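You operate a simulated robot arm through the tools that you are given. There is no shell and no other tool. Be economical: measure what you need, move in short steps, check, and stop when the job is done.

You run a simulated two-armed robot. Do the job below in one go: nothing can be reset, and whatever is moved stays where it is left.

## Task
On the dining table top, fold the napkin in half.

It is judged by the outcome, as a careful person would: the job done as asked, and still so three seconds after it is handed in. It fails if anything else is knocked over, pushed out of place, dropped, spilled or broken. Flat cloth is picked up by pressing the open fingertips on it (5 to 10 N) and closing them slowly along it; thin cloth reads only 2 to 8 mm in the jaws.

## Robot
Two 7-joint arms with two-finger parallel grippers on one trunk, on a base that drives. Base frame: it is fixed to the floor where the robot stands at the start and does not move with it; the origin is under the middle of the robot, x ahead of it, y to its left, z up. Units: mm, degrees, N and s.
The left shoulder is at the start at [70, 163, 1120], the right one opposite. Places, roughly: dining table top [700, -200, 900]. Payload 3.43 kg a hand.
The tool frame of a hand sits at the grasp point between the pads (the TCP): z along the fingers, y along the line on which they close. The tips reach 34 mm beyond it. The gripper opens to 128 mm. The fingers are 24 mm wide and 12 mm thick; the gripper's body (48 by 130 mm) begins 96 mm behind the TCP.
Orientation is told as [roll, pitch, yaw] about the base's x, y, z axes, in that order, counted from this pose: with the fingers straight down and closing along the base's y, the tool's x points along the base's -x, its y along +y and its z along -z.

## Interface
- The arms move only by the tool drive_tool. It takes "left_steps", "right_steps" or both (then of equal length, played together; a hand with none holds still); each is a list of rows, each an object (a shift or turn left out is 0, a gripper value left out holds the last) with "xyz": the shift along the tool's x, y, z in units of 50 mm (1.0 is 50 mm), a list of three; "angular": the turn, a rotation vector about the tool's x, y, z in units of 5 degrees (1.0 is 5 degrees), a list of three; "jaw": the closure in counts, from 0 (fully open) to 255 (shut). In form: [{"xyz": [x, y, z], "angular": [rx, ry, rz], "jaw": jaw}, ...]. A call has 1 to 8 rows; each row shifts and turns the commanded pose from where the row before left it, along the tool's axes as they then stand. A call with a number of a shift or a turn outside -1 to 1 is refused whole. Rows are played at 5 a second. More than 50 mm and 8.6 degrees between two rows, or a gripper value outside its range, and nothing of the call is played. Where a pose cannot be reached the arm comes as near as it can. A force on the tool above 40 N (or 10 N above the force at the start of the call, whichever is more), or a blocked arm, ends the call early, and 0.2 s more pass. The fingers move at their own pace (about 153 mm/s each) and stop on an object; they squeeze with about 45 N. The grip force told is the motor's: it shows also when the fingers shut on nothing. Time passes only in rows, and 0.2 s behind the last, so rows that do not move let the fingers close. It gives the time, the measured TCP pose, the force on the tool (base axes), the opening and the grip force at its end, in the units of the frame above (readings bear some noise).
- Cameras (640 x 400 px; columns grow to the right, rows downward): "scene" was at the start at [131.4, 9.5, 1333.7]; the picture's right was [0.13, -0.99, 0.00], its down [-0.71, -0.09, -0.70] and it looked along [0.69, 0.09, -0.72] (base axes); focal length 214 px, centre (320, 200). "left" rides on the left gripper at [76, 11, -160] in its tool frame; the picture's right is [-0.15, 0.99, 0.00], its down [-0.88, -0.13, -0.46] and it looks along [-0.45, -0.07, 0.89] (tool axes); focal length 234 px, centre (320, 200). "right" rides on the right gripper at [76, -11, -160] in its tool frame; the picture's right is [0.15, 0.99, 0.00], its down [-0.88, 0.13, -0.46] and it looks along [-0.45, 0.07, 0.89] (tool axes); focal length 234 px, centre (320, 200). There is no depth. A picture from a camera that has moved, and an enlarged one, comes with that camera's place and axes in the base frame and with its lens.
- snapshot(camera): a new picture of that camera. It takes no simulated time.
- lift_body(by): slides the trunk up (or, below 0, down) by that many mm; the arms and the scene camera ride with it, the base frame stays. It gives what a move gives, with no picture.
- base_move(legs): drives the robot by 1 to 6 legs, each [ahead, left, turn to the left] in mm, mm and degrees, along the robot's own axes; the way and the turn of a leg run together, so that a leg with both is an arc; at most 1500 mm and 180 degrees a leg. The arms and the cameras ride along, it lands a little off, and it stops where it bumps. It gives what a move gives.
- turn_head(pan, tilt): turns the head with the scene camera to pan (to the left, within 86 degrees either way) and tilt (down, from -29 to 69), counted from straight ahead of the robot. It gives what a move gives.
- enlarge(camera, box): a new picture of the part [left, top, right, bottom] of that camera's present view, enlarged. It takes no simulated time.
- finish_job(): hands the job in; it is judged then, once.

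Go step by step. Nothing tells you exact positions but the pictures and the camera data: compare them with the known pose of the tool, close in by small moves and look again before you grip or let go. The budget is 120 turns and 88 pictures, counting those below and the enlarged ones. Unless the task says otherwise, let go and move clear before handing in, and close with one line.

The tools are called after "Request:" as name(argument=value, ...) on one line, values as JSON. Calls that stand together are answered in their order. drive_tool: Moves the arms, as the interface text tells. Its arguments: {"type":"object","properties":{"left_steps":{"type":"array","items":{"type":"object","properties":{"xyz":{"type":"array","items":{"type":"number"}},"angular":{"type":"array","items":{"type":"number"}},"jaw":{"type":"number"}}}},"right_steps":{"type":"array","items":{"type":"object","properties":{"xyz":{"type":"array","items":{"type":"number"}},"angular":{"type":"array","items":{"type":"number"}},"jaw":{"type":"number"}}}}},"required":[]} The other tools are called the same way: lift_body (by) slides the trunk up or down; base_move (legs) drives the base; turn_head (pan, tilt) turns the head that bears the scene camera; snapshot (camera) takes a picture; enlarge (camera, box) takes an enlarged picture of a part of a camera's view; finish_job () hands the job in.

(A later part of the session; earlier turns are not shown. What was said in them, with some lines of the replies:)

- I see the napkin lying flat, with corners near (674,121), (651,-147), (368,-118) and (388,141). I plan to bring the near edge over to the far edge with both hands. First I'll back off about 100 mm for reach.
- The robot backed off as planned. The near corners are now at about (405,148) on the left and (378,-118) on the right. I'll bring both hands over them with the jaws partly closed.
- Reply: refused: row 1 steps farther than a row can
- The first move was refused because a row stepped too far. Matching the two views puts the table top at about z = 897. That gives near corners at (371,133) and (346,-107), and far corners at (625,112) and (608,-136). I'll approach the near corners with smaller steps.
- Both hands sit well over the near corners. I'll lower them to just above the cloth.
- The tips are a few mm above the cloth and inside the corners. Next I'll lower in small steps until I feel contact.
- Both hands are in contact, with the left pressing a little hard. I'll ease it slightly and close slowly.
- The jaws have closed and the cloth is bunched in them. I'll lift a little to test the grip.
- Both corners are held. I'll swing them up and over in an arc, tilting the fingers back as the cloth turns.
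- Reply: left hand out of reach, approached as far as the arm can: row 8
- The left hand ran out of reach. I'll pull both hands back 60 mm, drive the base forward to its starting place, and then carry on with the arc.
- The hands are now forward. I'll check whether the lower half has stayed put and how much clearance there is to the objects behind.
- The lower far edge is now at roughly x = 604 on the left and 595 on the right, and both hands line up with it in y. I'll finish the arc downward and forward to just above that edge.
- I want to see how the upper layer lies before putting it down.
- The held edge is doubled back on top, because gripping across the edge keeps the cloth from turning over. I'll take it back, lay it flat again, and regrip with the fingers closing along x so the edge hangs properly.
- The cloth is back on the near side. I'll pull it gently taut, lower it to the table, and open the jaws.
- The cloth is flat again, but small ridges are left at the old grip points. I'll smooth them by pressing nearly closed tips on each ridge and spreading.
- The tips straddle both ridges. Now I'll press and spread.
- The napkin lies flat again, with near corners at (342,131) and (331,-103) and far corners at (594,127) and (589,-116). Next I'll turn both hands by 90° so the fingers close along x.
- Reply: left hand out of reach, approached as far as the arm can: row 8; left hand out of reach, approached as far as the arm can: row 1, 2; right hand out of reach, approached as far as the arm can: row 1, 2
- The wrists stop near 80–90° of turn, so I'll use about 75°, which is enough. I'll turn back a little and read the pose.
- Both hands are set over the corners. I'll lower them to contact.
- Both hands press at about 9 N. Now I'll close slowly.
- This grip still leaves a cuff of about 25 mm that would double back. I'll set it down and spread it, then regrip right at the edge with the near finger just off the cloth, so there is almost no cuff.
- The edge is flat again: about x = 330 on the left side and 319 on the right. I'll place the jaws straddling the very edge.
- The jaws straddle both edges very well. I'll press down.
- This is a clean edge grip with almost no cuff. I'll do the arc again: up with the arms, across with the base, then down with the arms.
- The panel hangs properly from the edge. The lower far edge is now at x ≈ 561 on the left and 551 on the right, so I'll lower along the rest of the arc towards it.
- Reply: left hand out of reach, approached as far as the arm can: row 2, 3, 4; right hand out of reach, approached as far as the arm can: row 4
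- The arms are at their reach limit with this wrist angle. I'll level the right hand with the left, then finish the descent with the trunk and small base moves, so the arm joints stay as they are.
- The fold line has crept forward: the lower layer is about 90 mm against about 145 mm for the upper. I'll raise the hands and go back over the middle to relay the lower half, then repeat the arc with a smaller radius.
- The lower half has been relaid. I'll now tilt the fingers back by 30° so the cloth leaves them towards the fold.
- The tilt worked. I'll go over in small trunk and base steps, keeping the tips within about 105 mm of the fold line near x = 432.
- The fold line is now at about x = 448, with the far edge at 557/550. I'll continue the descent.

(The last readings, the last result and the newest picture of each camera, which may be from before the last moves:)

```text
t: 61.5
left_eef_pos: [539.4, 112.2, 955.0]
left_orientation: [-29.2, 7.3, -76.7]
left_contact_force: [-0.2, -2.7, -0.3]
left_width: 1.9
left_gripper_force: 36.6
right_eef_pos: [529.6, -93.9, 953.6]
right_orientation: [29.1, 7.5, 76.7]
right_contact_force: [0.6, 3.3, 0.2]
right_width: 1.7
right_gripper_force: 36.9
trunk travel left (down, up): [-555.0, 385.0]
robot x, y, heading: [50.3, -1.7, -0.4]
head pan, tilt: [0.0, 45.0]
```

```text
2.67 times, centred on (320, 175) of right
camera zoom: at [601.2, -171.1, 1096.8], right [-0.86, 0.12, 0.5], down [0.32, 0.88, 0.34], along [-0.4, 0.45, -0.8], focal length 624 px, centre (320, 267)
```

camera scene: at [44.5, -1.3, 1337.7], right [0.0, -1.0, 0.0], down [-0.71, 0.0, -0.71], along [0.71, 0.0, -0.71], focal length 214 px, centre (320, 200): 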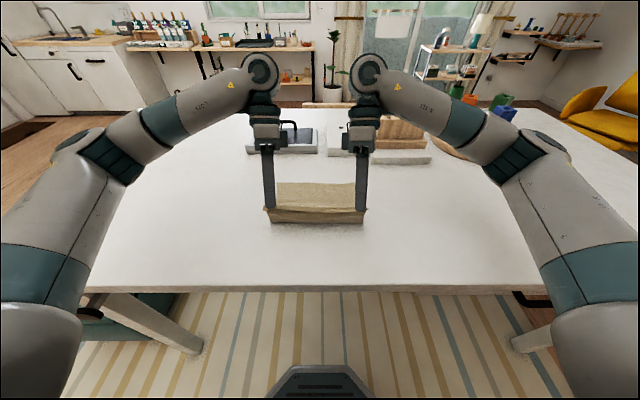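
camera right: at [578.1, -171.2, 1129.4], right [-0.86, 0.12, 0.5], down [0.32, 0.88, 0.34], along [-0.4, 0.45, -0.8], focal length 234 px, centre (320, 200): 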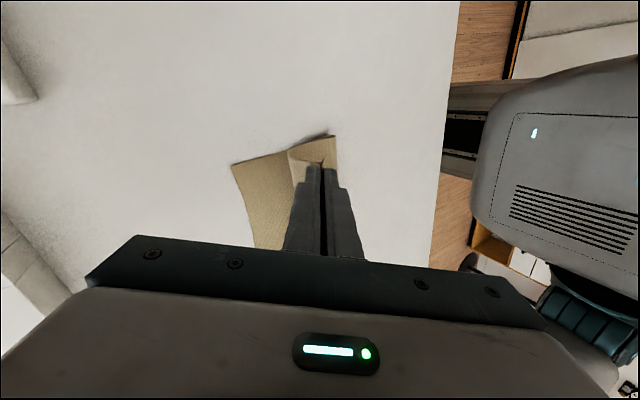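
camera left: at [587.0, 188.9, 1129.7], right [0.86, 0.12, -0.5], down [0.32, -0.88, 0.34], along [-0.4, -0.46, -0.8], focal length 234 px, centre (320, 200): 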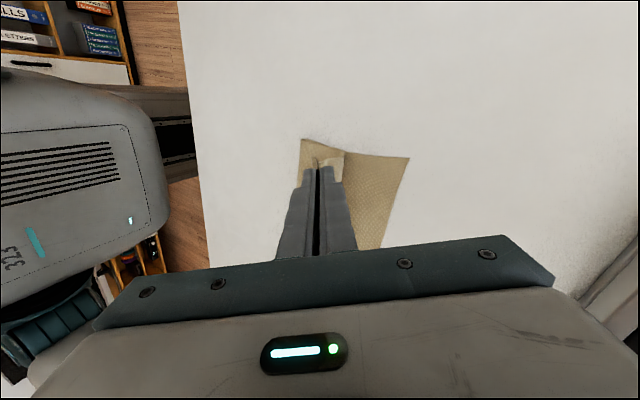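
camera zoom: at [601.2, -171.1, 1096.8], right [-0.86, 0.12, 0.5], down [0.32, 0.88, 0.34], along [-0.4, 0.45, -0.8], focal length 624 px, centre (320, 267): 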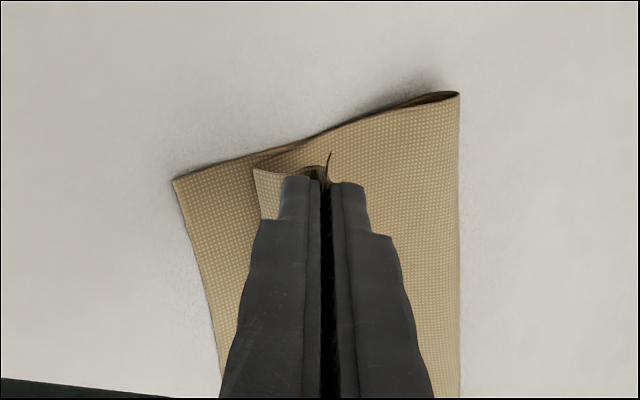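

It lies very well now. I'll pull both tips forward about 22 mm and down 8 mm to straighten the small hook.

Request:
drive_tool(left_steps=[{"xyz": [-0.059, 0.223, -0.041]}, {"xyz": [-0.059, 0.223, -0.041]}, {}], right_steps=[{"xyz": [-0.061, -0.223, -0.041]}, {"xyz": [-0.061, -0.223, -0.041]}, {}])

Request:
enlarge(camera="scene", box=[220, 150, 420, 275])

Request:
enlarge(camera="left", box=[200, 100, 440, 250])

Request:
enlarge(camera="right", box=[200, 100, 440, 250])

```text
t: 62.4
left_eef_pos: [543.0, 104.6, 948.6]
left_orientation: [-29.1, 7.4, -76.3]
left_contact_force: [-0.2, 0.2, 0.0]
left_width: 1.8
left_gripper_force: 36.9
left hand out of reach, approached as far as the arm can: row 1, 2
right_eef_pos: [544.4, -92.3, 947.0]
right_orientation: [29.0, 7.6, 76.6]
right_contact_force: [-1.5, 0.4, 0.6]
right_width: 1.6
right_gripper_force: 36.2
right hand out of reach, approached as far as the arm can: row 2
trunk travel left (down, up): [-555.0, 385.0]
robot x, y, heading: [53.0, 2.0, -0.1]
head pan, tilt: [0.0, 45.0]
```

```text
3.20 times, centred on (320, 212) of scene
camera zoom: at [182.9, -1.8, 1289.7], right [0.0, -1.0, 0.0], down [-0.71, 0.0, -0.71], along [0.71, 0.0, -0.71], focal length 686 px, centre (320, 160)
```

zoom: 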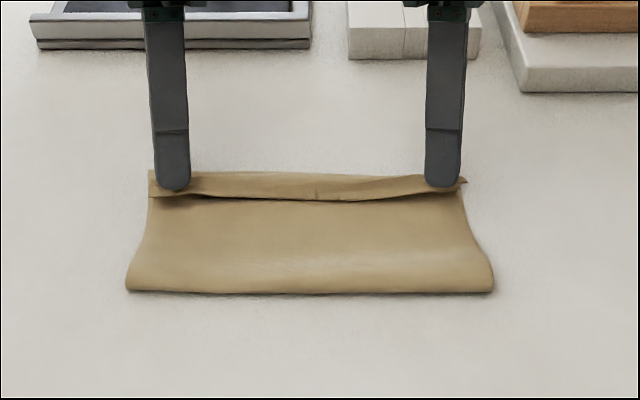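

```text
2.67 times, centred on (320, 175) of left
camera zoom: at [613.6, 182.4, 1090.6], right [0.86, 0.12, -0.5], down [0.33, -0.88, 0.34], along [-0.39, -0.46, -0.8], focal length 624 px, centre (320, 267)
```

zoom: 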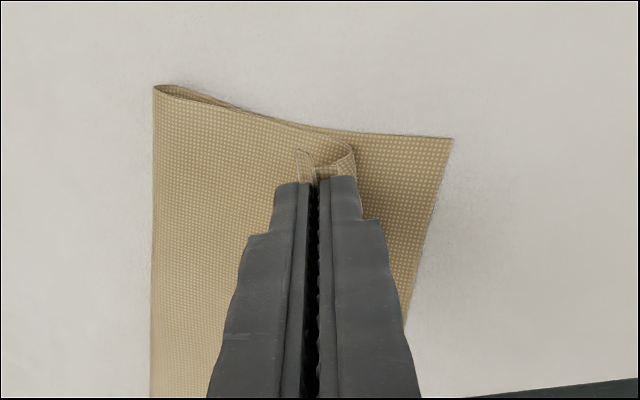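

```text
2.67 times, centred on (320, 175) of right
camera zoom: at [615.4, -169.1, 1089.3], right [-0.86, 0.12, 0.49], down [0.32, 0.88, 0.34], along [-0.4, 0.45, -0.8], focal length 624 px, centre (320, 267)
```

zoom: 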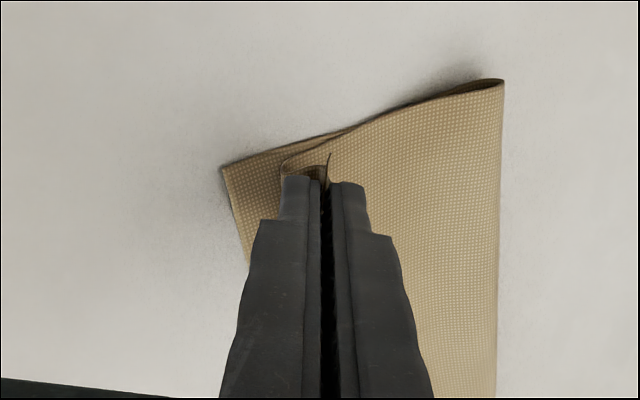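

The left arm is at its limit again, so I'll use the base for the remaining bit. First I'll check the clearance between the trunk and the table edge.

Request:
turn_head(pan=0, tilt=69)

Request:
snapshot(camera="scene")

```text
t: 63.2
left_eef_pos: [541.4, 105.7, 947.9]
left_orientation: [-29.1, 7.3, -76.2]
left_contact_force: [-0.1, 0.1, 0.4]
left_width: 1.6
left_gripper_force: 36.8
right_eef_pos: [544.2, -91.9, 946.2]
right_orientation: [29.0, 7.6, 76.6]
right_contact_force: [0.3, 0.2, -0.4]
right_width: 1.9
right_gripper_force: 36.4
trunk travel left (down, up): [-555.0, 385.0]
robot x, y, heading: [53.3, -1.0, -0.4]
head pan, tilt: [0.0, 68.8]
```

```text
26 pictures are left
camera scene: at [157.5, -1.7, 1260.9], right [0.0, -1.0, 0.0], down [-0.93, 0.0, -0.36], along [0.36, 0.0, -0.93], focal length 214 px, centre (320, 200)
```

scene: 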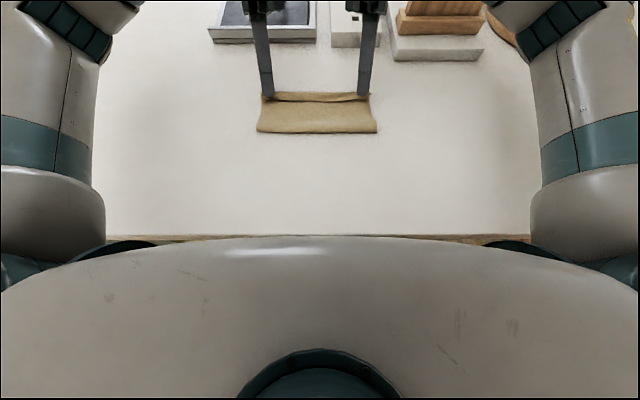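

There is enough clearance. I'll ease the arms back, drive forward 30 mm, and lower slightly.

Request:
drive_tool(left_steps=[{"xyz": [0.095, -0.082, 0.06]}, {"xyz": [0.095, -0.082, 0.06]}, {}], right_steps=[{"xyz": [0.074, 0.195, 0.12]}, {"xyz": [0.074, 0.195, 0.12]}, {}])

Request:
base_move(legs=[[30, 0, 0]])

Request:
enlarge(camera="left", box=[200, 100, 440, 250])

Request:
enlarge(camera="right", box=[200, 100, 440, 250])

```text
t: 64.0
left_eef_pos: [529.8, 112.1, 948.0]
left_orientation: [-29.3, 7.2, -76.6]
left_contact_force: [0.0, -2.7, 0.6]
left_width: 1.7
left_gripper_force: 37.2
right_eef_pos: [520.2, -94.5, 947.4]
right_orientation: [29.1, 7.4, 76.8]
right_contact_force: [-0.3, 3.0, 0.7]
right_width: 2.0
right_gripper_force: 36.9
trunk travel left (down, up): [-555.0, 385.0]
robot x, y, heading: [48.2, -0.1, -0.0]
head pan, tilt: [0.0, 68.8]
```

```text
t: 64.9
left_eef_pos: [559.0, 112.7, 948.0]
left_orientation: [-29.2, 7.3, -76.6]
left_contact_force: [-0.9, -3.7, 0.1]
left_width: 1.9
left_gripper_force: 36.5
right_eef_pos: [551.7, -94.8, 946.7]
right_orientation: [29.1, 7.4, 76.8]
right_contact_force: [0.5, 3.3, 0.3]
right_width: 1.9
right_gripper_force: 36.4
trunk travel left (down, up): [-555.0, 385.0]
robot x, y, heading: [80.4, -1.1, 0.1]
head pan, tilt: [0.0, 68.8]
```

```text
2.67 times, centred on (320, 175) of left
camera zoom: at [631.5, 188.7, 1090.4], right [0.86, 0.12, -0.5], down [0.32, -0.88, 0.35], along [-0.4, -0.46, -0.8], focal length 624 px, centre (320, 267)
```

zoom: 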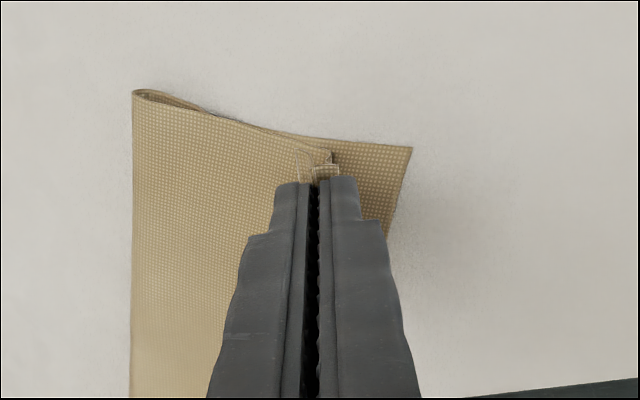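

```text
2.67 times, centred on (320, 175) of right
camera zoom: at [621.3, -170.9, 1089.5], right [-0.86, 0.12, 0.5], down [0.32, 0.88, 0.34], along [-0.4, 0.45, -0.8], focal length 624 px, centre (320, 267)
```

zoom: 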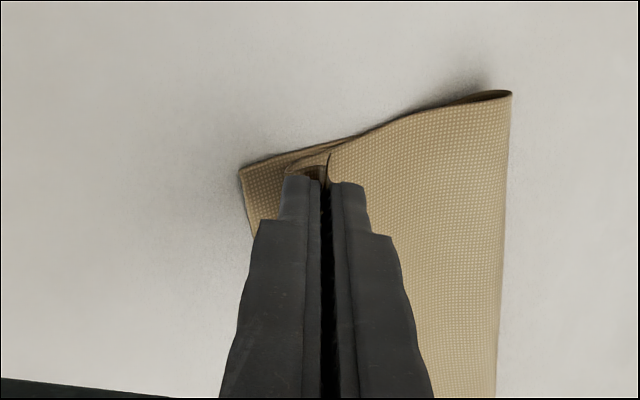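

The hook is nearly gone and the layers match: fold at x ≈ 440, far edge at ≈ 557. I'll lower to the cloth and open the jaws slightly.

Request:
lift_body(by=-6)

Request:
drive_tool(left_steps=[{"jaw": 248}, {"jaw": 242}, {"jaw": 236}, {"jaw": 230}, {}], right_steps=[{"jaw": 248}, {"jaw": 242}, {"jaw": 236}, {"jaw": 230}, {}])

Request:
enlarge(camera="left", box=[200, 100, 440, 250])

Request:
enlarge(camera="right", box=[200, 100, 440, 250])

```text
t: 65.4
left_eef_pos: [560.2, 112.0, 940.8]
left_orientation: [-29.2, 7.3, -76.7]
left_contact_force: [0.2, -1.9, -0.2]
left_width: 1.7
left_gripper_force: 36.5
right_eef_pos: [550.9, -93.8, 939.8]
right_orientation: [29.1, 7.5, 76.8]
right_contact_force: [-0.3, 1.9, 1.1]
right_width: 1.5
right_gripper_force: 36.5
trunk travel left (down, up): [-549.0, 391.0]
robot x, y, heading: [79.8, -1.5, -0.2]
head pan, tilt: [0.0, 68.8]
```

```text
t: 66.6
left_eef_pos: [559.0, 111.5, 942.7]
left_orientation: [-29.2, 7.2, -76.5]
left_contact_force: [0.3, -0.2, 1.0]
left_width: 12.3
left_gripper_force: 0.1
right_eef_pos: [550.5, -93.6, 940.5]
right_orientation: [29.1, 7.5, 76.9]
right_contact_force: [-0.3, -0.4, 0.6]
right_width: 12.3
right_gripper_force: 0.0
trunk travel left (down, up): [-549.0, 391.0]
robot x, y, heading: [80.2, -2.4, -0.3]
head pan, tilt: [0.0, 68.8]
```

```text
2.67 times, centred on (320, 175) of left
camera zoom: at [631.4, 188.7, 1084.4], right [0.86, 0.12, -0.5], down [0.32, -0.88, 0.35], along [-0.4, -0.46, -0.8], focal length 624 px, centre (320, 267)
```

zoom: 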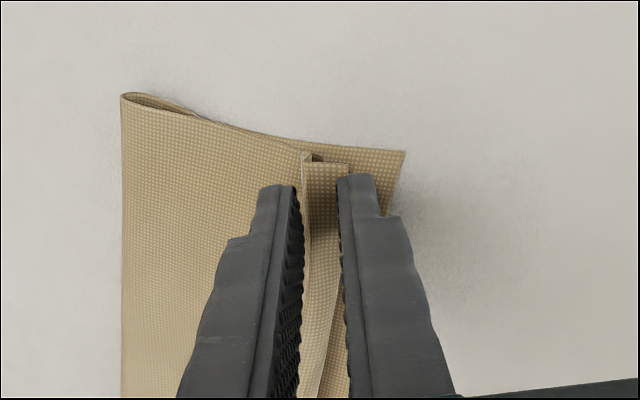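

```text
2.67 times, centred on (320, 175) of right
camera zoom: at [621.2, -170.8, 1083.5], right [-0.86, 0.12, 0.5], down [0.32, 0.88, 0.34], along [-0.4, 0.45, -0.8], focal length 624 px, centre (320, 267)
```

zoom: 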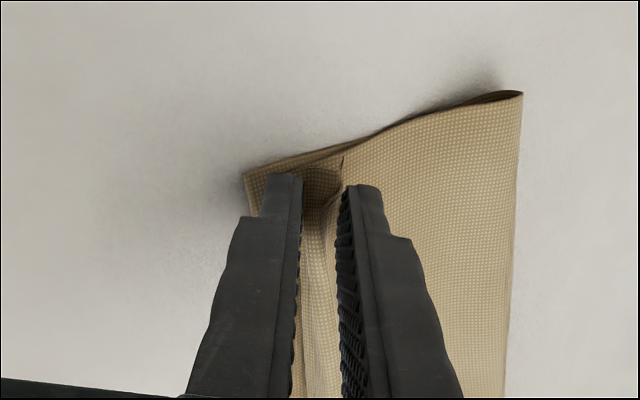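

The cloth is released and only a small cuff is left at the edge. I'll lift straight up clear with the trunk and look.

Request:
lift_body(by=30)

Request:
lift_body(by=120)

Request:
enlarge(camera="scene", box=[220, 40, 420, 165])

Request:
snapshot(camera="left")

Request:
snapshot(camera="right")

```text
t: 67.4
left_eef_pos: [560.0, 110.9, 970.8]
left_orientation: [-29.4, 7.4, -76.7]
left_contact_force: [0.2, 0.4, 0.1]
left_width: 12.6
left_gripper_force: 0.0
right_eef_pos: [550.8, -93.9, 970.9]
right_orientation: [29.1, 7.5, 76.9]
right_contact_force: [0.2, 0.1, 0.5]
right_width: 12.5
right_gripper_force: 0.1
trunk travel left (down, up): [-579.0, 361.0]
robot x, y, heading: [80.3, -1.0, -0.2]
head pan, tilt: [0.0, 68.8]
```

```text
t: 68.9
left_eef_pos: [560.2, 112.3, 1090.7]
left_orientation: [-29.3, 7.3, -76.6]
left_contact_force: [-0.2, 0.8, 0.6]
left_width: 12.5
left_gripper_force: 0.1
right_eef_pos: [550.2, -93.8, 1090.1]
right_orientation: [29.1, 7.5, 76.8]
right_contact_force: [0.7, 0.5, 1.0]
right_width: 12.5
right_gripper_force: 0.0
trunk travel left (down, up): [-699.0, 241.0]
robot x, y, heading: [81.3, -0.3, 0.1]
head pan, tilt: [0.0, 68.8]
```

```text
3.20 times, centred on (320, 102) of scene
camera zoom: at [187.2, -1.8, 1404.7], right [0.0, -1.0, 0.0], down [-0.93, 0.0, -0.36], along [0.36, 0.0, -0.93], focal length 686 px, centre (320, 512)
```

zoom: 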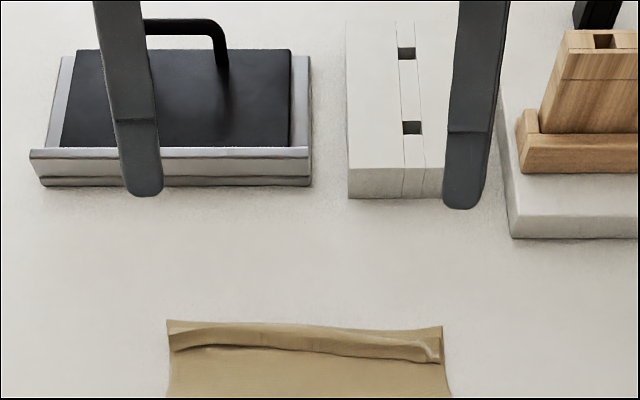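

```text
20 pictures are left
camera left: at [631.8, 188.7, 1234.1], right [0.86, 0.12, -0.5], down [0.32, -0.88, 0.35], along [-0.4, -0.46, -0.8], focal length 234 px, centre (320, 200)
```

left: 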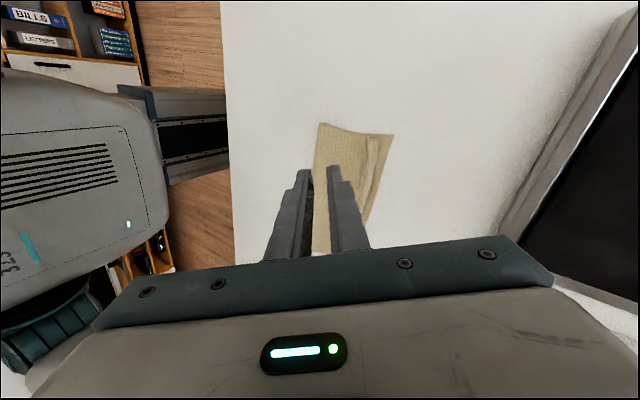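

```text
19 pictures are left
camera right: at [621.5, -170.8, 1233.2], right [-0.86, 0.12, 0.5], down [0.32, 0.88, 0.34], along [-0.4, 0.45, -0.8], focal length 234 px, centre (320, 200)
```

right: 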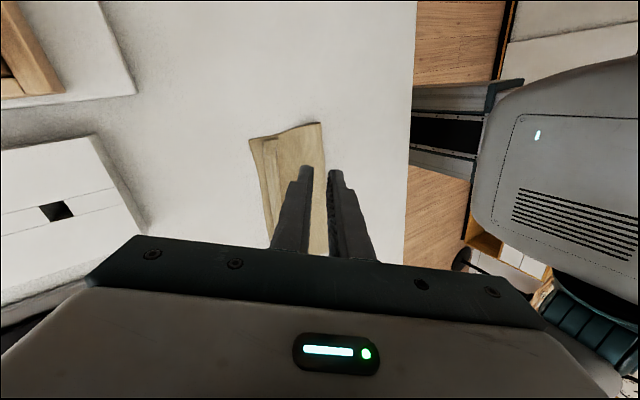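

The napkin is folded, with a slight rolled cuff along its far edge. I'll back away for a clear view.

Request:
base_move(legs=[[-230, 0, 0]])

Request:
turn_head(pan=0, tilt=50)

Request:
snapshot(camera="scene")

Request:
enlarge(camera="scene", box=[256, 145, 384, 225])

```text
t: 70.6
left_eef_pos: [329.5, 112.9, 1091.7]
left_orientation: [-29.3, 7.3, -76.7]
left_contact_force: [0.1, 0.0, 0.3]
left_width: 12.4
left_gripper_force: 0.1
right_eef_pos: [320.6, -92.9, 1089.7]
right_orientation: [29.1, 7.6, 76.8]
right_contact_force: [-0.5, -0.6, 0.6]
right_width: 12.2
right_gripper_force: 0.1
trunk travel left (down, up): [-699.0, 241.0]
robot x, y, heading: [-149.7, 4.6, -0.3]
head pan, tilt: [0.0, 68.8]
```

```text
t: 71.4
left_eef_pos: [330.5, 111.2, 1091.3]
left_orientation: [-29.3, 7.3, -76.6]
left_contact_force: [0.0, -0.1, -0.7]
left_width: 12.7
left_gripper_force: 0.1
right_eef_pos: [318.8, -92.4, 1091.1]
right_orientation: [29.1, 7.5, 76.8]
right_contact_force: [0.8, -0.3, -0.1]
right_width: 12.5
right_gripper_force: 0.1
trunk travel left (down, up): [-699.0, 241.0]
robot x, y, heading: [-148.8, -1.8, -0.5]
head pan, tilt: [0.0, 50.0]
```

```text
18 pictures are left
camera scene: at [-21.9, -1.0, 1426.7], right [0.0, -1.0, 0.0], down [-0.77, 0.0, -0.64], along [0.64, 0.0, -0.77], focal length 214 px, centre (320, 200)
```

scene: 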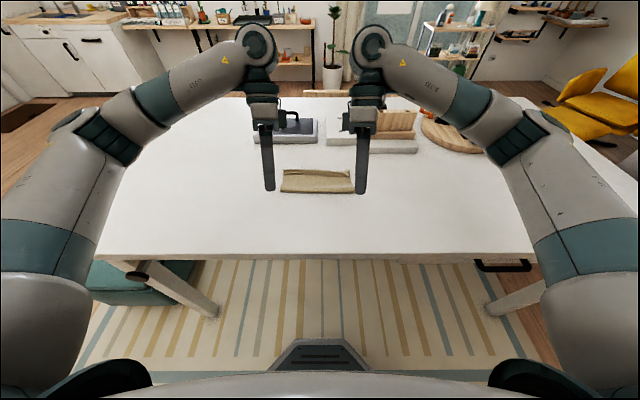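

```text
5.00 times, centred on (320, 185) of scene
camera zoom: at [-21.9, -1.0, 1426.7], right [0.0, -1.0, 0.0], down [-0.77, 0.0, -0.64], along [0.64, 0.0, -0.77], focal length 1072 px, centre (320, 275)
```

zoom: 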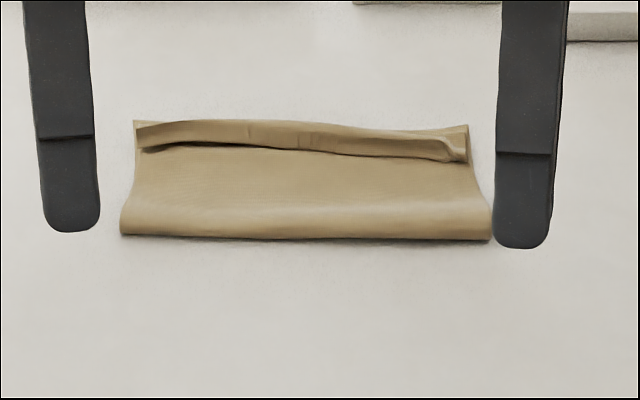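

A cuff of about 15 mm still stands along the far edge. I'll turn the hands back to straight with the fingers tilted forward, so I can scoop it out flat.

Request:
drive_tool(left_steps=[{"angular": [-0.966, -0.259, 0]}, {"angular": [-0.966, -0.259, 0]}, {"angular": [-0.966, -0.259, 0]}, {"angular": [-0.966, -0.259, 0]}, {"angular": [-0.966, -0.259, 0]}, {"angular": [-0.966, -0.259, 0]}, {"angular": [0, 0, -1]}, {"angular": [0, 0, -1]}], right_steps=[{"angular": [0.9645, -0.264, 0]}, {"angular": [0.9645, -0.264, 0]}, {"angular": [0.9645, -0.264, 0]}, {"angular": [0.9645, -0.264, 0]}, {"angular": [0.9645, -0.264, 0]}, {"angular": [0.9645, -0.264, 0]}, {"angular": [0, 0, 1]}, {"angular": [0, 0, 1]}])

Request:
drive_tool(left_steps=[{"angular": [0, 0, -1]}, {"angular": [0, 0, -1]}, {"angular": [0, 0, -1]}, {"angular": [0, 0, -1]}, {"angular": [0, 0, -1]}, {"angular": [0, 0, -1]}, {"angular": [0, 0, -1]}, {"angular": [0, 0, -1]}], right_steps=[{"angular": [0, 0, 1]}, {"angular": [0, 0, 1]}, {"angular": [0, 0, 1]}, {"angular": [0, 0, 1]}, {"angular": [0, 0, 1]}, {"angular": [0, 0, 1]}, {"angular": [0, 0, 1]}, {"angular": [0, 0, 1]}])

Request:
drive_tool(left_steps=[{"angular": [0, 0, -1]}, {"angular": [0, 0, -1]}, {"angular": [0, 0, -1]}, {"angular": [0, 0, -1]}, {"angular": [0, 0, -1]}, {}], right_steps=[{"angular": [0, 0, 1]}, {"angular": [0, 0, 1]}, {"angular": [0, 0, 1]}, {"angular": [0, 0, 1]}, {"angular": [0, 0, 1]}, {}])

Request:
drive_tool(left_steps=[{"angular": [0, -1, 0], "jaw": 130}, {"angular": [0, -1, 0]}, {"angular": [0, -1, 0]}, {"angular": [0, -1, 0]}, {"angular": [0, -1, 0]}, {"angular": [0, -1, 0]}, {}], right_steps=[{"angular": [0, -1, 0], "jaw": 130}, {"angular": [0, -1, 0]}, {"angular": [0, -1, 0]}, {"angular": [0, -1, 0]}, {"angular": [0, -1, 0]}, {"angular": [0, -1, 0]}, {}])

Request:
enlarge(camera="scene", box=[220, 130, 420, 255])

```text
t: 73.2
left_eef_pos: [329.8, 112.0, 1092.2]
left_orientation: [-0.1, -0.2, -64.5]
left_contact_force: [0.3, 0.5, -0.2]
left_width: 12.5
left_gripper_force: 0.0
right_eef_pos: [319.2, -94.1, 1090.6]
right_orientation: [0.0, 0.0, 64.7]
right_contact_force: [-0.1, 1.0, -0.3]
right_width: 12.3
right_gripper_force: 0.0
trunk travel left (down, up): [-699.0, 241.0]
robot x, y, heading: [-149.5, 1.2, -0.3]
head pan, tilt: [0.0, 50.0]
```

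```text
t: 75.0
left_eef_pos: [330.6, 111.7, 1092.0]
left_orientation: [-0.1, 0.0, -24.6]
left_contact_force: [-0.7, 0.3, 0.1]
left_width: 12.5
left_gripper_force: 0.0
right_eef_pos: [321.2, -92.6, 1090.0]
right_orientation: [0.0, 0.0, 24.7]
right_contact_force: [0.1, 0.9, -0.4]
right_width: 12.3
right_gripper_force: 0.1
trunk travel left (down, up): [-699.0, 241.0]
robot x, y, heading: [-148.6, 3.1, -0.5]
head pan, tilt: [0.0, 50.0]
```

```text
t: 76.4
left_eef_pos: [329.3, 111.7, 1091.8]
left_orientation: [-0.2, 0.2, 0.4]
left_contact_force: [0.6, -0.6, -0.3]
left_width: 12.5
left_gripper_force: 0.0
right_eef_pos: [320.1, -93.0, 1090.1]
right_orientation: [0.1, -0.1, -0.4]
right_contact_force: [-0.3, -0.8, 0.1]
right_width: 12.3
right_gripper_force: 0.1
trunk travel left (down, up): [-699.0, 241.0]
robot x, y, heading: [-150.3, -0.9, -0.2]
head pan, tilt: [0.0, 50.0]
```

```text
t: 78.0
left_eef_pos: [329.6, 114.1, 1091.5]
left_orientation: [-0.1, -30.0, 0.4]
left_contact_force: [0.5, -1.1, -0.3]
left_width: 62.5
left_gripper_force: 0.0
right_eef_pos: [321.0, -91.8, 1090.7]
right_orientation: [0.2, -30.2, -0.2]
right_contact_force: [-0.1, 0.7, 0.4]
right_width: 62.7
right_gripper_force: 0.1
trunk travel left (down, up): [-699.0, 241.0]
robot x, y, heading: [-154.2, 1.2, -0.2]
head pan, tilt: [0.0, 50.0]
```

```text
3.20 times, centred on (320, 192) of scene
camera zoom: at [-21.7, -1.0, 1426.7], right [0.0, -1.0, 0.0], down [-0.77, 0.0, -0.64], along [0.64, 0.0, -0.77], focal length 686 px, centre (320, 224)
```

zoom: 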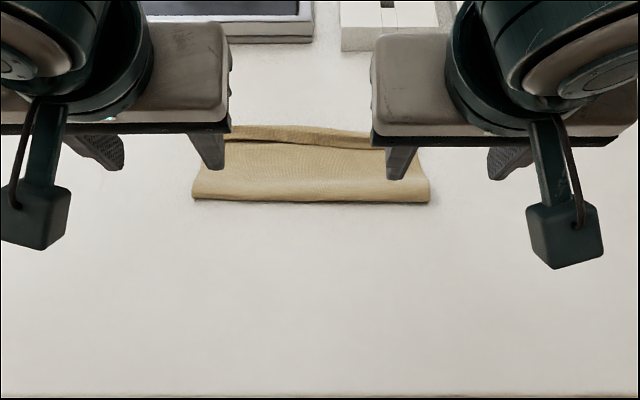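

I'll use vertical fingers for the sweep, since their faces reach lower. I'll straighten the hands, set the spacing, drive forward and come down just behind the cuff.

Request:
drive_tool(left_steps=[{"angular": [0, 1, 0]}, {"angular": [0, 1, 0]}, {"angular": [0, 1, 0]}, {"angular": [0, 1, 0]}, {"angular": [0, 1, 0]}, {"angular": [0, 1, 0]}, {"xyz": [0, -0.64, 0]}, {}], right_steps=[{"angular": [0, 1, 0]}, {"angular": [0, 1, 0]}, {"angular": [0, 1, 0]}, {"angular": [0, 1, 0]}, {"angular": [0, 1, 0]}, {"angular": [0, 1, 0]}, {"xyz": [0, 0.54, 0]}, {}])

Request:
base_move(legs=[[168, 0, 0]])

Request:
lift_body(by=-135)

Request:
enlarge(camera="scene", box=[240, 150, 400, 250])

Request:
snapshot(camera="left")

```text
t: 79.8
left_eef_pos: [328.4, 80.2, 1091.9]
left_orientation: [-0.1, 0.1, 0.3]
left_contact_force: [-0.6, 0.1, 0.1]
left_width: 62.7
left_gripper_force: 0.1
right_eef_pos: [320.1, -66.8, 1091.2]
right_orientation: [0.1, 0.0, -0.2]
right_contact_force: [-0.8, 0.3, -0.5]
right_width: 62.8
right_gripper_force: 0.1
trunk travel left (down, up): [-699.0, 241.0]
robot x, y, heading: [-148.8, -5.0, -0.1]
head pan, tilt: [0.0, 50.0]
```

```text
t: 81.3
left_eef_pos: [496.1, 79.4, 1092.8]
left_orientation: [0.0, 0.0, 0.2]
left_contact_force: [-0.5, 0.4, -0.1]
left_width: 62.6
left_gripper_force: 0.1
right_eef_pos: [488.4, -66.7, 1092.1]
right_orientation: [0.1, 0.0, -0.2]
right_contact_force: [0.0, -0.4, 0.0]
right_width: 62.6
right_gripper_force: 0.0
trunk travel left (down, up): [-699.0, 241.0]
robot x, y, heading: [14.0, 2.3, -0.2]
head pan, tilt: [0.0, 50.0]
```

```text
t: 82.9
left_eef_pos: [497.5, 78.0, 957.8]
left_orientation: [-0.2, 0.1, 0.2]
left_contact_force: [0.5, 0.8, -0.1]
left_width: 62.7
left_gripper_force: 0.1
right_eef_pos: [488.7, -67.1, 957.0]
right_orientation: [0.1, -0.1, -0.2]
right_contact_force: [1.5, 0.0, 0.0]
right_width: 62.7
right_gripper_force: 0.1
trunk travel left (down, up): [-564.0, 376.0]
robot x, y, heading: [13.1, -2.9, -0.4]
head pan, tilt: [0.0, 50.0]
```

```text
4.00 times, centred on (320, 200) of scene
camera zoom: at [145.4, -1.8, 1291.8], right [0.0, -1.0, 0.0], down [-0.77, 0.0, -0.64], along [0.64, 0.0, -0.77], focal length 858 px, centre (320, 200)
```

zoom: 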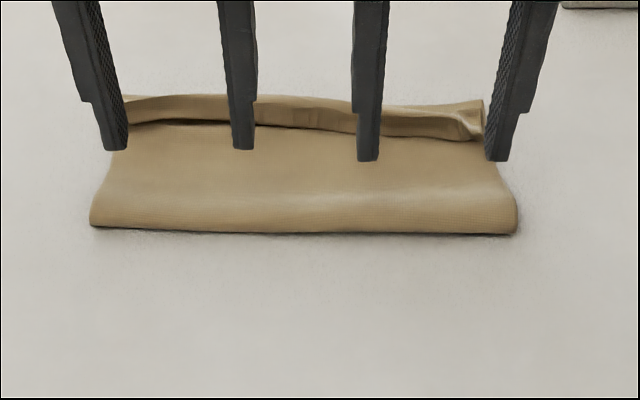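

```text
14 pictures are left
camera left: at [421.7, 90.6, 1116.7], right [0.14, 0.99, 0.0], down [0.88, -0.12, 0.46], along [0.45, -0.07, -0.89], focal length 234 px, centre (320, 200)
```

left: 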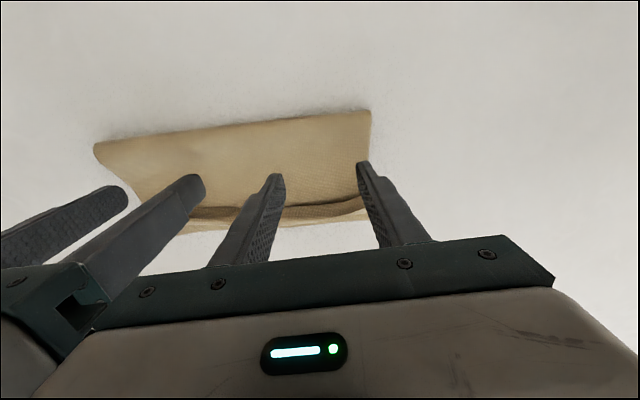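

The fingertips are just behind the raised cuff edge. I'll lower to skim the cloth and push forward gently.

Request:
drive_tool(left_steps=[{"jaw": 140}, {}], right_steps=[{"xyz": [0, 0.06, 0], "jaw": 140}, {}])

Request:
lift_body(by=-17)

Request:
base_move(legs=[[28, 0, 0]])

Request:
enlarge(camera="scene", box=[240, 150, 400, 250])

```text
t: 83.5
left_eef_pos: [498.4, 79.9, 956.6]
left_orientation: [-0.1, 0.1, 0.4]
left_contact_force: [-0.2, -0.3, 0.5]
left_width: 57.6
left_gripper_force: 0.2
right_eef_pos: [487.3, -65.5, 955.4]
right_orientation: [0.1, -0.1, -0.3]
right_contact_force: [-0.5, 1.0, 0.0]
right_width: 57.7
right_gripper_force: 0.1
trunk travel left (down, up): [-564.0, 376.0]
robot x, y, heading: [17.0, -2.4, -0.3]
head pan, tilt: [0.0, 50.0]
```

```text
t: 84.1
left_eef_pos: [496.3, 79.9, 940.3]
left_orientation: [-0.1, 0.0, 0.3]
left_contact_force: [0.6, -0.3, 0.2]
left_width: 57.7
left_gripper_force: 0.1
right_eef_pos: [487.0, -64.1, 937.5]
right_orientation: [0.2, -0.1, -0.2]
right_contact_force: [0.7, -0.6, 0.5]
right_width: 57.8
right_gripper_force: 0.0
trunk travel left (down, up): [-547.0, 393.0]
robot x, y, heading: [20.7, -4.1, -0.6]
head pan, tilt: [0.0, 50.0]
```

```text
t: 85.0
left_eef_pos: [525.7, 80.6, 939.8]
left_orientation: [-0.2, 0.1, 0.4]
left_contact_force: [0.0, 0.7, -0.5]
left_width: 57.5
left_gripper_force: 0.0
right_eef_pos: [516.0, -64.0, 938.7]
right_orientation: [0.1, 0.0, -0.2]
right_contact_force: [-0.4, 0.3, 0.7]
right_width: 57.5
right_gripper_force: 0.1
trunk travel left (down, up): [-547.0, 393.0]
robot x, y, heading: [42.4, -0.3, -0.5]
head pan, tilt: [0.0, 50.0]
```

```text
4.00 times, centred on (320, 200) of scene
camera zoom: at [173.7, -1.9, 1274.7], right [0.0, -1.0, 0.0], down [-0.77, 0.0, -0.64], along [0.64, 0.0, -0.77], focal length 858 px, centre (320, 200)
```

zoom: 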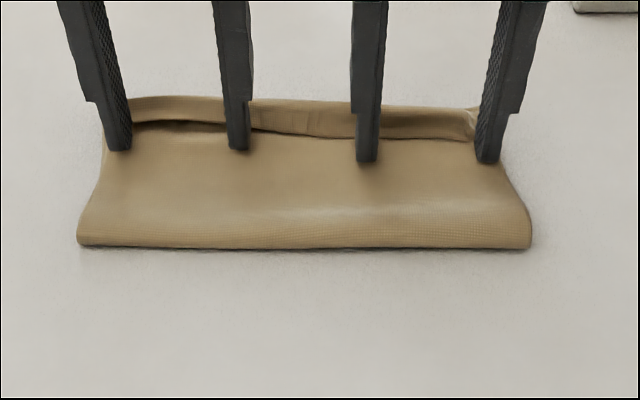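

The fingers have reached the cuff edge. I'll push on another 22 mm.

Request:
base_move(legs=[[22, 0, 0]])

Request:
enlarge(camera="scene", box=[240, 150, 400, 250])

```text
t: 85.8
left_eef_pos: [545.8, 78.7, 940.9]
left_orientation: [-0.1, -0.1, 0.3]
left_contact_force: [-0.6, -0.3, -0.1]
left_width: 57.7
left_gripper_force: 0.1
right_eef_pos: [536.0, -64.6, 939.9]
right_orientation: [0.1, -0.1, -0.2]
right_contact_force: [-0.3, -0.1, -0.4]
right_width: 57.5
right_gripper_force: 0.1
trunk travel left (down, up): [-547.0, 393.0]
robot x, y, heading: [68.3, 0.7, -0.2]
head pan, tilt: [0.0, 50.0]
```

```text
4.00 times, centred on (320, 200) of scene
camera zoom: at [194.2, -2.0, 1274.9], right [0.0, -1.0, 0.0], down [-0.77, 0.0, -0.64], along [0.64, 0.0, -0.77], focal length 858 px, centre (320, 200)
```

zoom: 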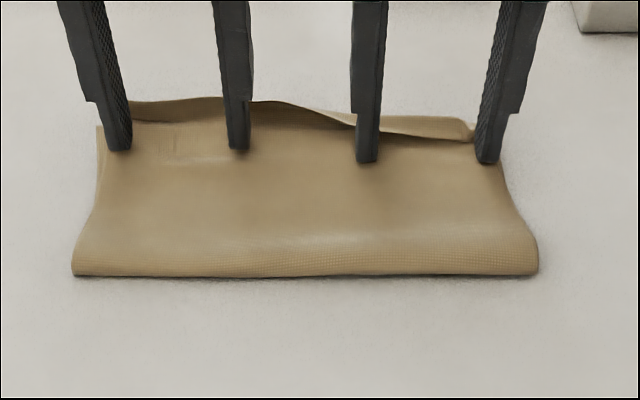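

It works: the left half of the cuff has stood up and opened. I'll push a little more for the right half.

Request:
base_move(legs=[[16, 0, 0]])

Request:
enlarge(camera="scene", box=[240, 150, 400, 250])

```text
t: 86.5
left_eef_pos: [560.5, 79.0, 940.1]
left_orientation: [0.0, -0.1, 0.4]
left_contact_force: [0.2, -0.5, -0.2]
left_width: 57.8
left_gripper_force: 0.0
right_eef_pos: [551.6, -64.9, 940.3]
right_orientation: [0.0, -0.1, -0.2]
right_contact_force: [0.0, -0.3, -0.5]
right_width: 57.7
right_gripper_force: 0.1
trunk travel left (down, up): [-547.0, 393.0]
robot x, y, heading: [79.0, 0.7, -0.2]
head pan, tilt: [0.0, 50.0]
```

```text
4.00 times, centred on (320, 200) of scene
camera zoom: at [209.5, -2.0, 1274.9], right [0.0, -1.0, 0.0], down [-0.77, 0.0, -0.64], along [0.64, 0.0, -0.77], focal length 858 px, centre (320, 200)
```

zoom: 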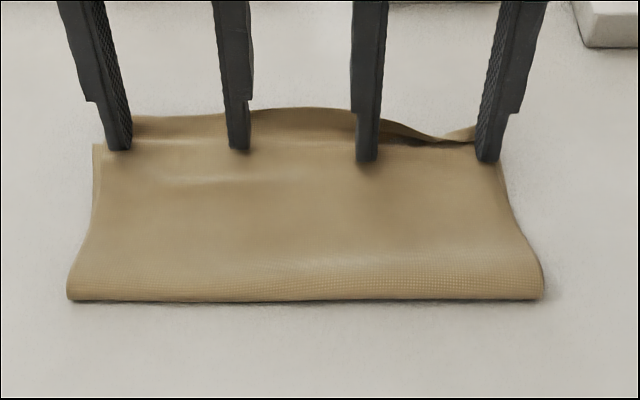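

Almost the whole edge has flipped and only the right end remains. I'll push the right hand another 18 mm and the left 5 mm.

Request:
drive_tool(left_steps=[{"xyz": [-0.05, 0, 0]}, {"xyz": [-0.05, 0, 0]}, {}], right_steps=[{"xyz": [-0.18, 0, 0]}, {"xyz": [-0.18, 0, 0]}, {}])

Request:
lift_body(by=140)

Request:
base_move(legs=[[-230, 0, 0]])

Request:
enlarge(camera="scene", box=[256, 145, 384, 225])

```text
t: 87.3
left_eef_pos: [566.6, 79.4, 939.3]
left_orientation: [-0.2, 0.0, 0.4]
left_contact_force: [0.9, 0.8, 0.1]
left_width: 57.8
left_gripper_force: 0.1
right_eef_pos: [571.3, -65.0, 939.3]
right_orientation: [0.0, 0.0, -0.2]
right_contact_force: [-0.2, 0.9, 0.2]
right_width: 57.9
right_gripper_force: 0.2
trunk travel left (down, up): [-547.0, 393.0]
robot x, y, heading: [81.2, -5.5, -0.5]
head pan, tilt: [0.0, 50.0]
```

```text
t: 89.0
left_eef_pos: [568.2, 79.7, 1080.1]
left_orientation: [-0.1, 0.0, 0.3]
left_contact_force: [0.0, -0.1, -0.4]
left_width: 57.7
left_gripper_force: 0.1
right_eef_pos: [570.7, -64.7, 1079.2]
right_orientation: [0.1, -0.1, -0.1]
right_contact_force: [0.6, -0.2, 0.4]
right_width: 57.7
right_gripper_force: 0.0
trunk travel left (down, up): [-687.0, 253.0]
robot x, y, heading: [80.7, 0.0, -0.2]
head pan, tilt: [0.0, 50.0]
```

```text
t: 90.7
left_eef_pos: [339.1, 79.4, 1080.0]
left_orientation: [-0.1, 0.0, 0.2]
left_contact_force: [-0.2, 0.6, -0.7]
left_width: 57.9
left_gripper_force: 0.1
right_eef_pos: [342.2, -63.6, 1078.3]
right_orientation: [0.1, -0.1, -0.3]
right_contact_force: [-0.6, -0.6, 0.4]
right_width: 57.5
right_gripper_force: 0.1
trunk travel left (down, up): [-687.0, 253.0]
robot x, y, heading: [-146.7, -1.5, -0.6]
head pan, tilt: [0.0, 50.0]
```

```text
5.00 times, centred on (320, 185) of scene
camera zoom: at [-18.1, -0.9, 1414.7], right [-0.01, -1.0, 0.0], down [-0.77, 0.01, -0.64], along [0.64, 0.0, -0.77], focal length 1072 px, centre (320, 275)
```

zoom: 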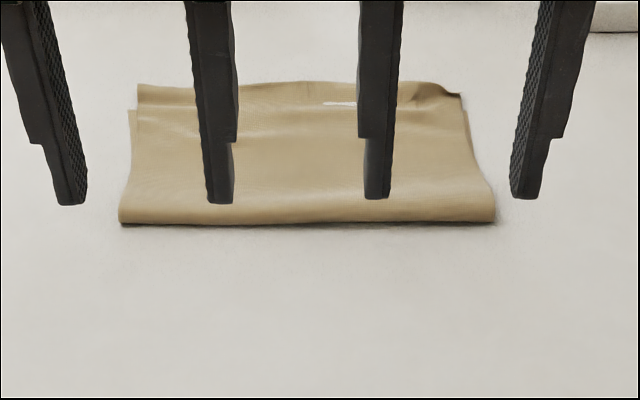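

The cuff is flipped out. I'll move the hands aside for a clear look.

Request:
drive_tool(left_steps=[{"xyz": [0, 0.9, 0]}, {"xyz": [0, 0.9, 0]}, {"xyz": [0, 0.9, 0]}], right_steps=[{"xyz": [0, -0.9, 0]}, {"xyz": [0, -0.9, 0]}, {"xyz": [0, -0.9, 0]}])

Request:
enlarge(camera="scene", box=[256, 145, 384, 225])

Request:
snapshot(camera="scene")

```text
t: 91.5
left_eef_pos: [336.1, 214.4, 1080.6]
left_orientation: [-0.1, 0.0, 0.1]
left_contact_force: [0.0, 0.1, 0.5]
left_width: 57.7
left_gripper_force: 0.1
right_eef_pos: [340.3, -200.1, 1080.3]
right_orientation: [0.1, 0.0, -0.3]
right_contact_force: [-0.5, 0.4, 0.8]
right_width: 57.7
right_gripper_force: 0.0
trunk travel left (down, up): [-687.0, 253.0]
robot x, y, heading: [-144.6, 3.4, -0.7]
head pan, tilt: [0.0, 50.0]
```

```text
5.00 times, centred on (320, 185) of scene
camera zoom: at [-20.1, -1.0, 1415.0], right [-0.01, -1.0, 0.0], down [-0.77, 0.01, -0.64], along [0.64, 0.0, -0.77], focal length 1072 px, centre (320, 275)
```

zoom: 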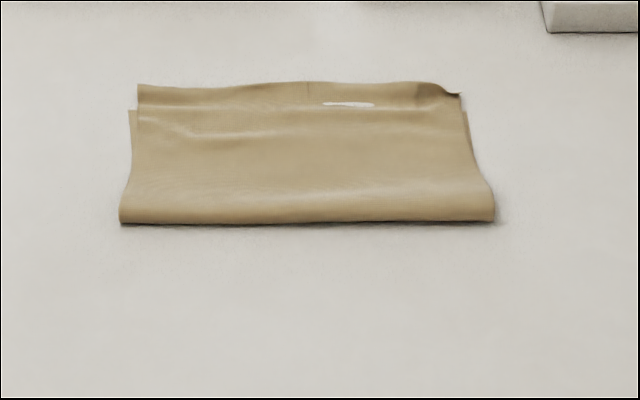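

```text
8 pictures are left
camera scene: at [-20.1, -1.0, 1415.0], right [-0.01, -1.0, 0.0], down [-0.77, 0.01, -0.64], along [0.64, 0.0, -0.77], focal length 214 px, centre (320, 200)
```

scene: 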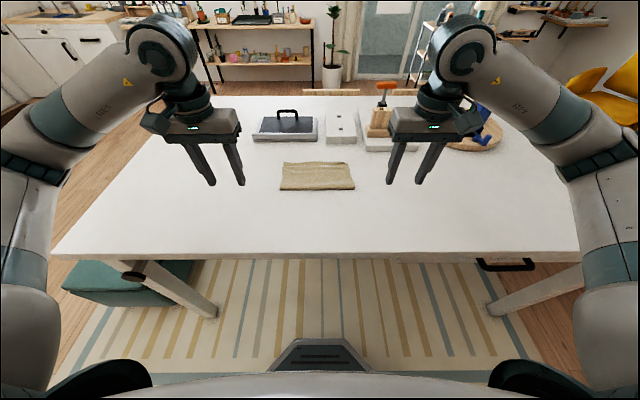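

The fold is good, but the upper layer overhangs the lower by about 25 mm. I'll press lightly on the overhang and draw it back towards the robot so the edges meet.

Request:
drive_tool(left_steps=[{"xyz": [-0.09, -0.9, 0]}, {"xyz": [-0.09, -0.9, 0]}, {"xyz": [-0.09, -0.9, 0]}, {}], right_steps=[{"xyz": [-0.05, 0.9, 0]}, {"xyz": [-0.05, 0.9, 0]}, {"xyz": [-0.05, 0.9, 0]}, {}])

Request:
base_move(legs=[[225, 0, 0]])

Request:
lift_body(by=-135)

Request:
enlarge(camera="left", box=[80, 60, 480, 310])

```text
t: 92.5
left_eef_pos: [352.3, 78.1, 1079.9]
left_orientation: [-0.1, 0.0, 0.2]
left_contact_force: [0.1, -0.6, 0.1]
left_width: 57.6
left_gripper_force: 0.0
right_eef_pos: [347.5, -64.4, 1079.6]
right_orientation: [0.1, -0.1, -0.3]
right_contact_force: [0.3, -0.2, 0.0]
right_width: 57.7
right_gripper_force: 0.1
trunk travel left (down, up): [-687.0, 253.0]
robot x, y, heading: [-145.5, 0.3, -0.1]
head pan, tilt: [0.0, 50.0]
```

```text
t: 94.2
left_eef_pos: [578.4, 77.4, 1079.5]
left_orientation: [-0.1, 0.0, 0.1]
left_contact_force: [-0.7, 0.0, 0.5]
left_width: 57.6
left_gripper_force: 0.1
right_eef_pos: [574.3, -64.8, 1078.7]
right_orientation: [0.1, 0.0, -0.4]
right_contact_force: [-0.6, -0.4, -0.4]
right_width: 57.7
right_gripper_force: 0.0
trunk travel left (down, up): [-687.0, 253.0]
robot x, y, heading: [78.0, -3.7, -0.3]
head pan, tilt: [0.0, 50.0]
```

```text
t: 95.9
left_eef_pos: [577.4, 77.8, 943.9]
left_orientation: [-0.2, 0.0, 0.2]
left_contact_force: [0.6, 0.2, 0.0]
left_width: 58.2
left_gripper_force: 0.1
right_eef_pos: [573.7, -65.8, 943.9]
right_orientation: [0.1, -0.1, -0.3]
right_contact_force: [-0.5, -0.2, 0.6]
right_width: 57.8
right_gripper_force: 0.0
trunk travel left (down, up): [-552.0, 388.0]
robot x, y, heading: [78.8, -3.1, -0.0]
head pan, tilt: [0.0, 50.0]
```

```text
1.60 times, centred on (280, 185) of left
camera zoom: at [501.8, 89.3, 1104.0], right [0.14, 0.99, 0.0], down [0.88, -0.13, 0.46], along [0.45, -0.07, -0.89], focal length 375 px, centre (384, 224)
```

zoom: 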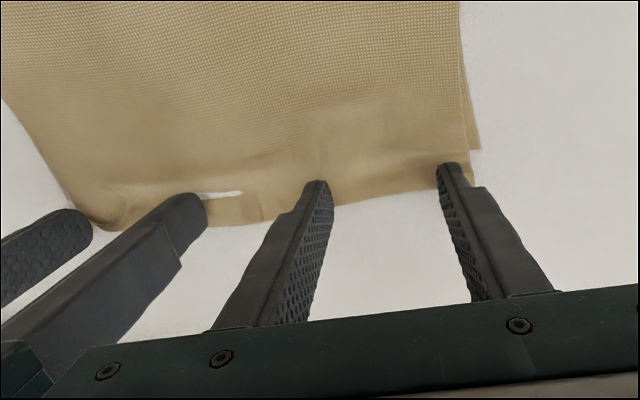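

The overhang measures about 18 mm. I'll touch down lightly.

Request:
drive_tool(left_steps=[{"xyz": [0.04, 0, 0.12]}, {"xyz": [0, 0, 0.05]}, {}], right_steps=[{"xyz": [0.04, 0, 0.12]}, {"xyz": [0, 0, 0.05]}, {}])

```text
t: 96.7
left_eef_pos: [575.0, 77.4, 936.2]
left_orientation: [-0.1, 0.0, 0.2]
left_contact_force: [0.2, 0.2, 0.9]
left_width: 57.6
left_gripper_force: 0.1
right_eef_pos: [573.2, -66.0, 935.7]
right_orientation: [0.2, -0.2, -0.2]
right_contact_force: [1.7, -0.5, 11.4]
right_width: 58.2
right_gripper_force: 0.4
trunk travel left (down, up): [-552.0, 388.0]
robot x, y, heading: [74.5, -3.1, -0.5]
head pan, tilt: [0.0, 50.0]
```

Request:
drive_tool(left_steps=[{"xyz": [0, 0, 0.026]}, {}, {"xyz": [0.1, 0, 0]}, {"xyz": [0.1, 0, 0]}, {"xyz": [0.1, 0, 0]}, {"xyz": [0.08, 0, 0]}, {}, {"xyz": [0, 0, -0.3]}], right_steps=[{"xyz": [0, 0, -0.004]}, {}, {"xyz": [0.1, 0, 0]}, {"xyz": [0.1, 0, 0]}, {"xyz": [0.1, 0, 0]}, {"xyz": [0.08, 0, 0]}, {}, {"xyz": [0, 0, -0.3]}])

Request:
enlarge(camera="left", box=[80, 60, 480, 310])

```text
t: 98.5
left_eef_pos: [555.6, 78.6, 948.7]
left_orientation: [-0.1, 0.1, 0.2]
left_contact_force: [0.7, -0.5, 0.0]
left_width: 57.7
left_gripper_force: 0.0
right_eef_pos: [552.5, -65.3, 949.2]
right_orientation: [0.1, 0.0, -0.3]
right_contact_force: [-0.7, 0.1, -0.3]
right_width: 57.8
right_gripper_force: 0.1
trunk travel left (down, up): [-552.0, 388.0]
robot x, y, heading: [80.2, 0.4, -0.4]
head pan, tilt: [0.0, 50.0]
```

```text
1.60 times, centred on (280, 185) of left
camera zoom: at [480.3, 89.1, 1108.3], right [0.14, 0.99, 0.0], down [0.88, -0.13, 0.46], along [0.45, -0.07, -0.89], focal length 375 px, centre (384, 224)
```

zoom: 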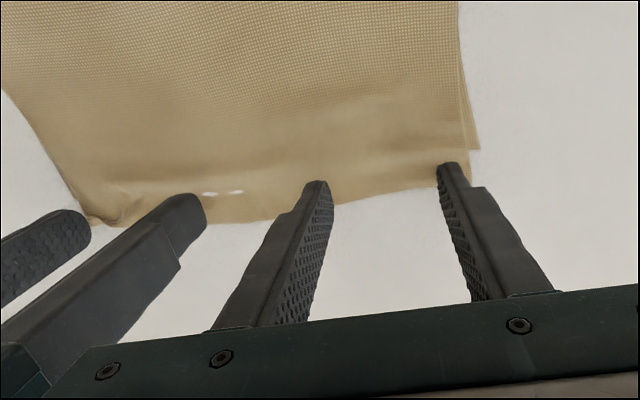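

The napkin slid as a whole, still neatly folded, with only about 18 mm of offset between the layers. That's a good half fold, and more handling risks spoiling it, so I'll clear away and check one last time.

Request:
lift_body(by=140)

Request:
base_move(legs=[[-220, 0, 0]])

Request:
drive_tool(left_steps=[{"xyz": [0, 0.9, 0]}, {"xyz": [0, 0.9, 0]}, {"xyz": [0, 0.9, 0]}, {}], right_steps=[{"xyz": [0, -0.9, 0]}, {"xyz": [0, -0.9, 0]}, {"xyz": [0, -0.9, 0]}, {}])

Request:
enlarge(camera="scene", box=[256, 145, 384, 225])

Request:
snapshot(camera="scene")

```text
t: 100.1
left_eef_pos: [555.8, 78.3, 1089.1]
left_orientation: [-0.1, 0.1, 0.2]
left_contact_force: [-0.1, -0.4, 0.4]
left_width: 57.6
left_gripper_force: 0.2
right_eef_pos: [553.6, -66.2, 1089.5]
right_orientation: [0.1, -0.1, -0.3]
right_contact_force: [0.8, 0.8, -0.5]
right_width: 57.6
right_gripper_force: 0.0
trunk travel left (down, up): [-692.0, 248.0]
robot x, y, heading: [78.8, -1.7, -0.0]
head pan, tilt: [0.0, 50.0]
```

```text
t: 101.8
left_eef_pos: [339.3, 79.8, 1090.1]
left_orientation: [-0.1, -0.1, 0.2]
left_contact_force: [0.4, -0.9, -0.3]
left_width: 57.8
left_gripper_force: 0.1
right_eef_pos: [335.1, -63.6, 1088.7]
right_orientation: [0.1, -0.1, -0.3]
right_contact_force: [-0.1, -0.4, -0.1]
right_width: 57.6
right_gripper_force: 0.0
trunk travel left (down, up): [-692.0, 248.0]
robot x, y, heading: [-140.7, 3.5, -0.1]
head pan, tilt: [0.0, 50.0]
```

```text
t: 102.8
left_eef_pos: [340.2, 215.8, 1088.3]
left_orientation: [-0.1, 0.2, 0.2]
left_contact_force: [0.1, -0.8, 0.0]
left_width: 57.9
left_gripper_force: 0.0
right_eef_pos: [335.2, -200.1, 1088.9]
right_orientation: [0.1, 0.0, -0.2]
right_contact_force: [0.2, -0.4, 0.3]
right_width: 57.5
right_gripper_force: 0.0
trunk travel left (down, up): [-692.0, 248.0]
robot x, y, heading: [-140.1, 1.9, -0.1]
head pan, tilt: [0.0, 50.0]
```

```text
5.00 times, centred on (320, 185) of scene
camera zoom: at [-9.2, -0.8, 1419.6], right [-0.01, -1.0, 0.0], down [-0.77, 0.0, -0.64], along [0.64, 0.0, -0.77], focal length 1072 px, centre (320, 275)
```

zoom: 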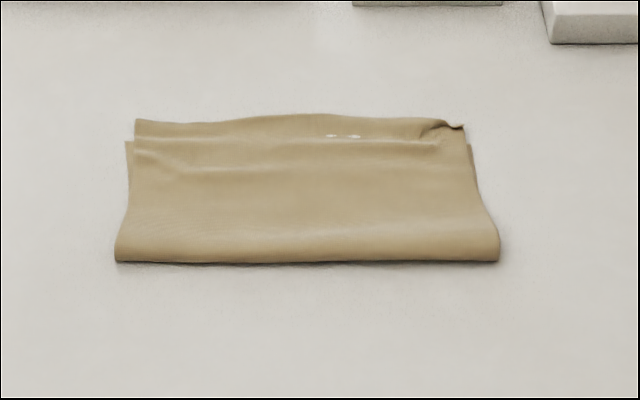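

```text
4 pictures are left
camera scene: at [-9.2, -0.8, 1419.6], right [-0.01, -1.0, 0.0], down [-0.77, 0.0, -0.64], along [0.64, 0.0, -0.77], focal length 214 px, centre (320, 200)
```

scene: 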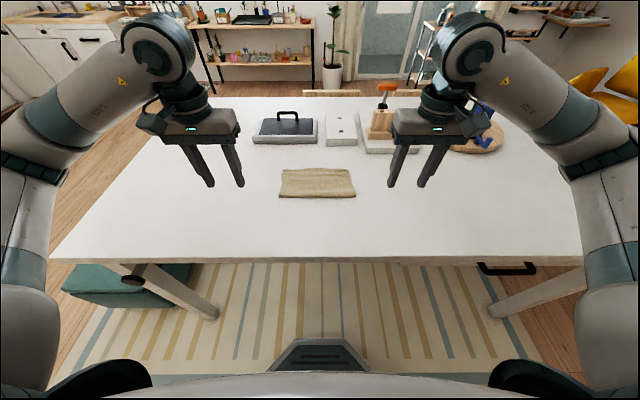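

The napkin lies folded in half, with the two layers within about 20 mm of each other. The other objects on the table look undisturbed and both hands are clear, so I'm handing in.

Request:
finish_job()

```text
The job is handed in.
```

I folded the napkin in half on the dining table and handed the job in: the top layer overhangs the bottom by about 20 mm at the far edge, and nothing else was disturbed.
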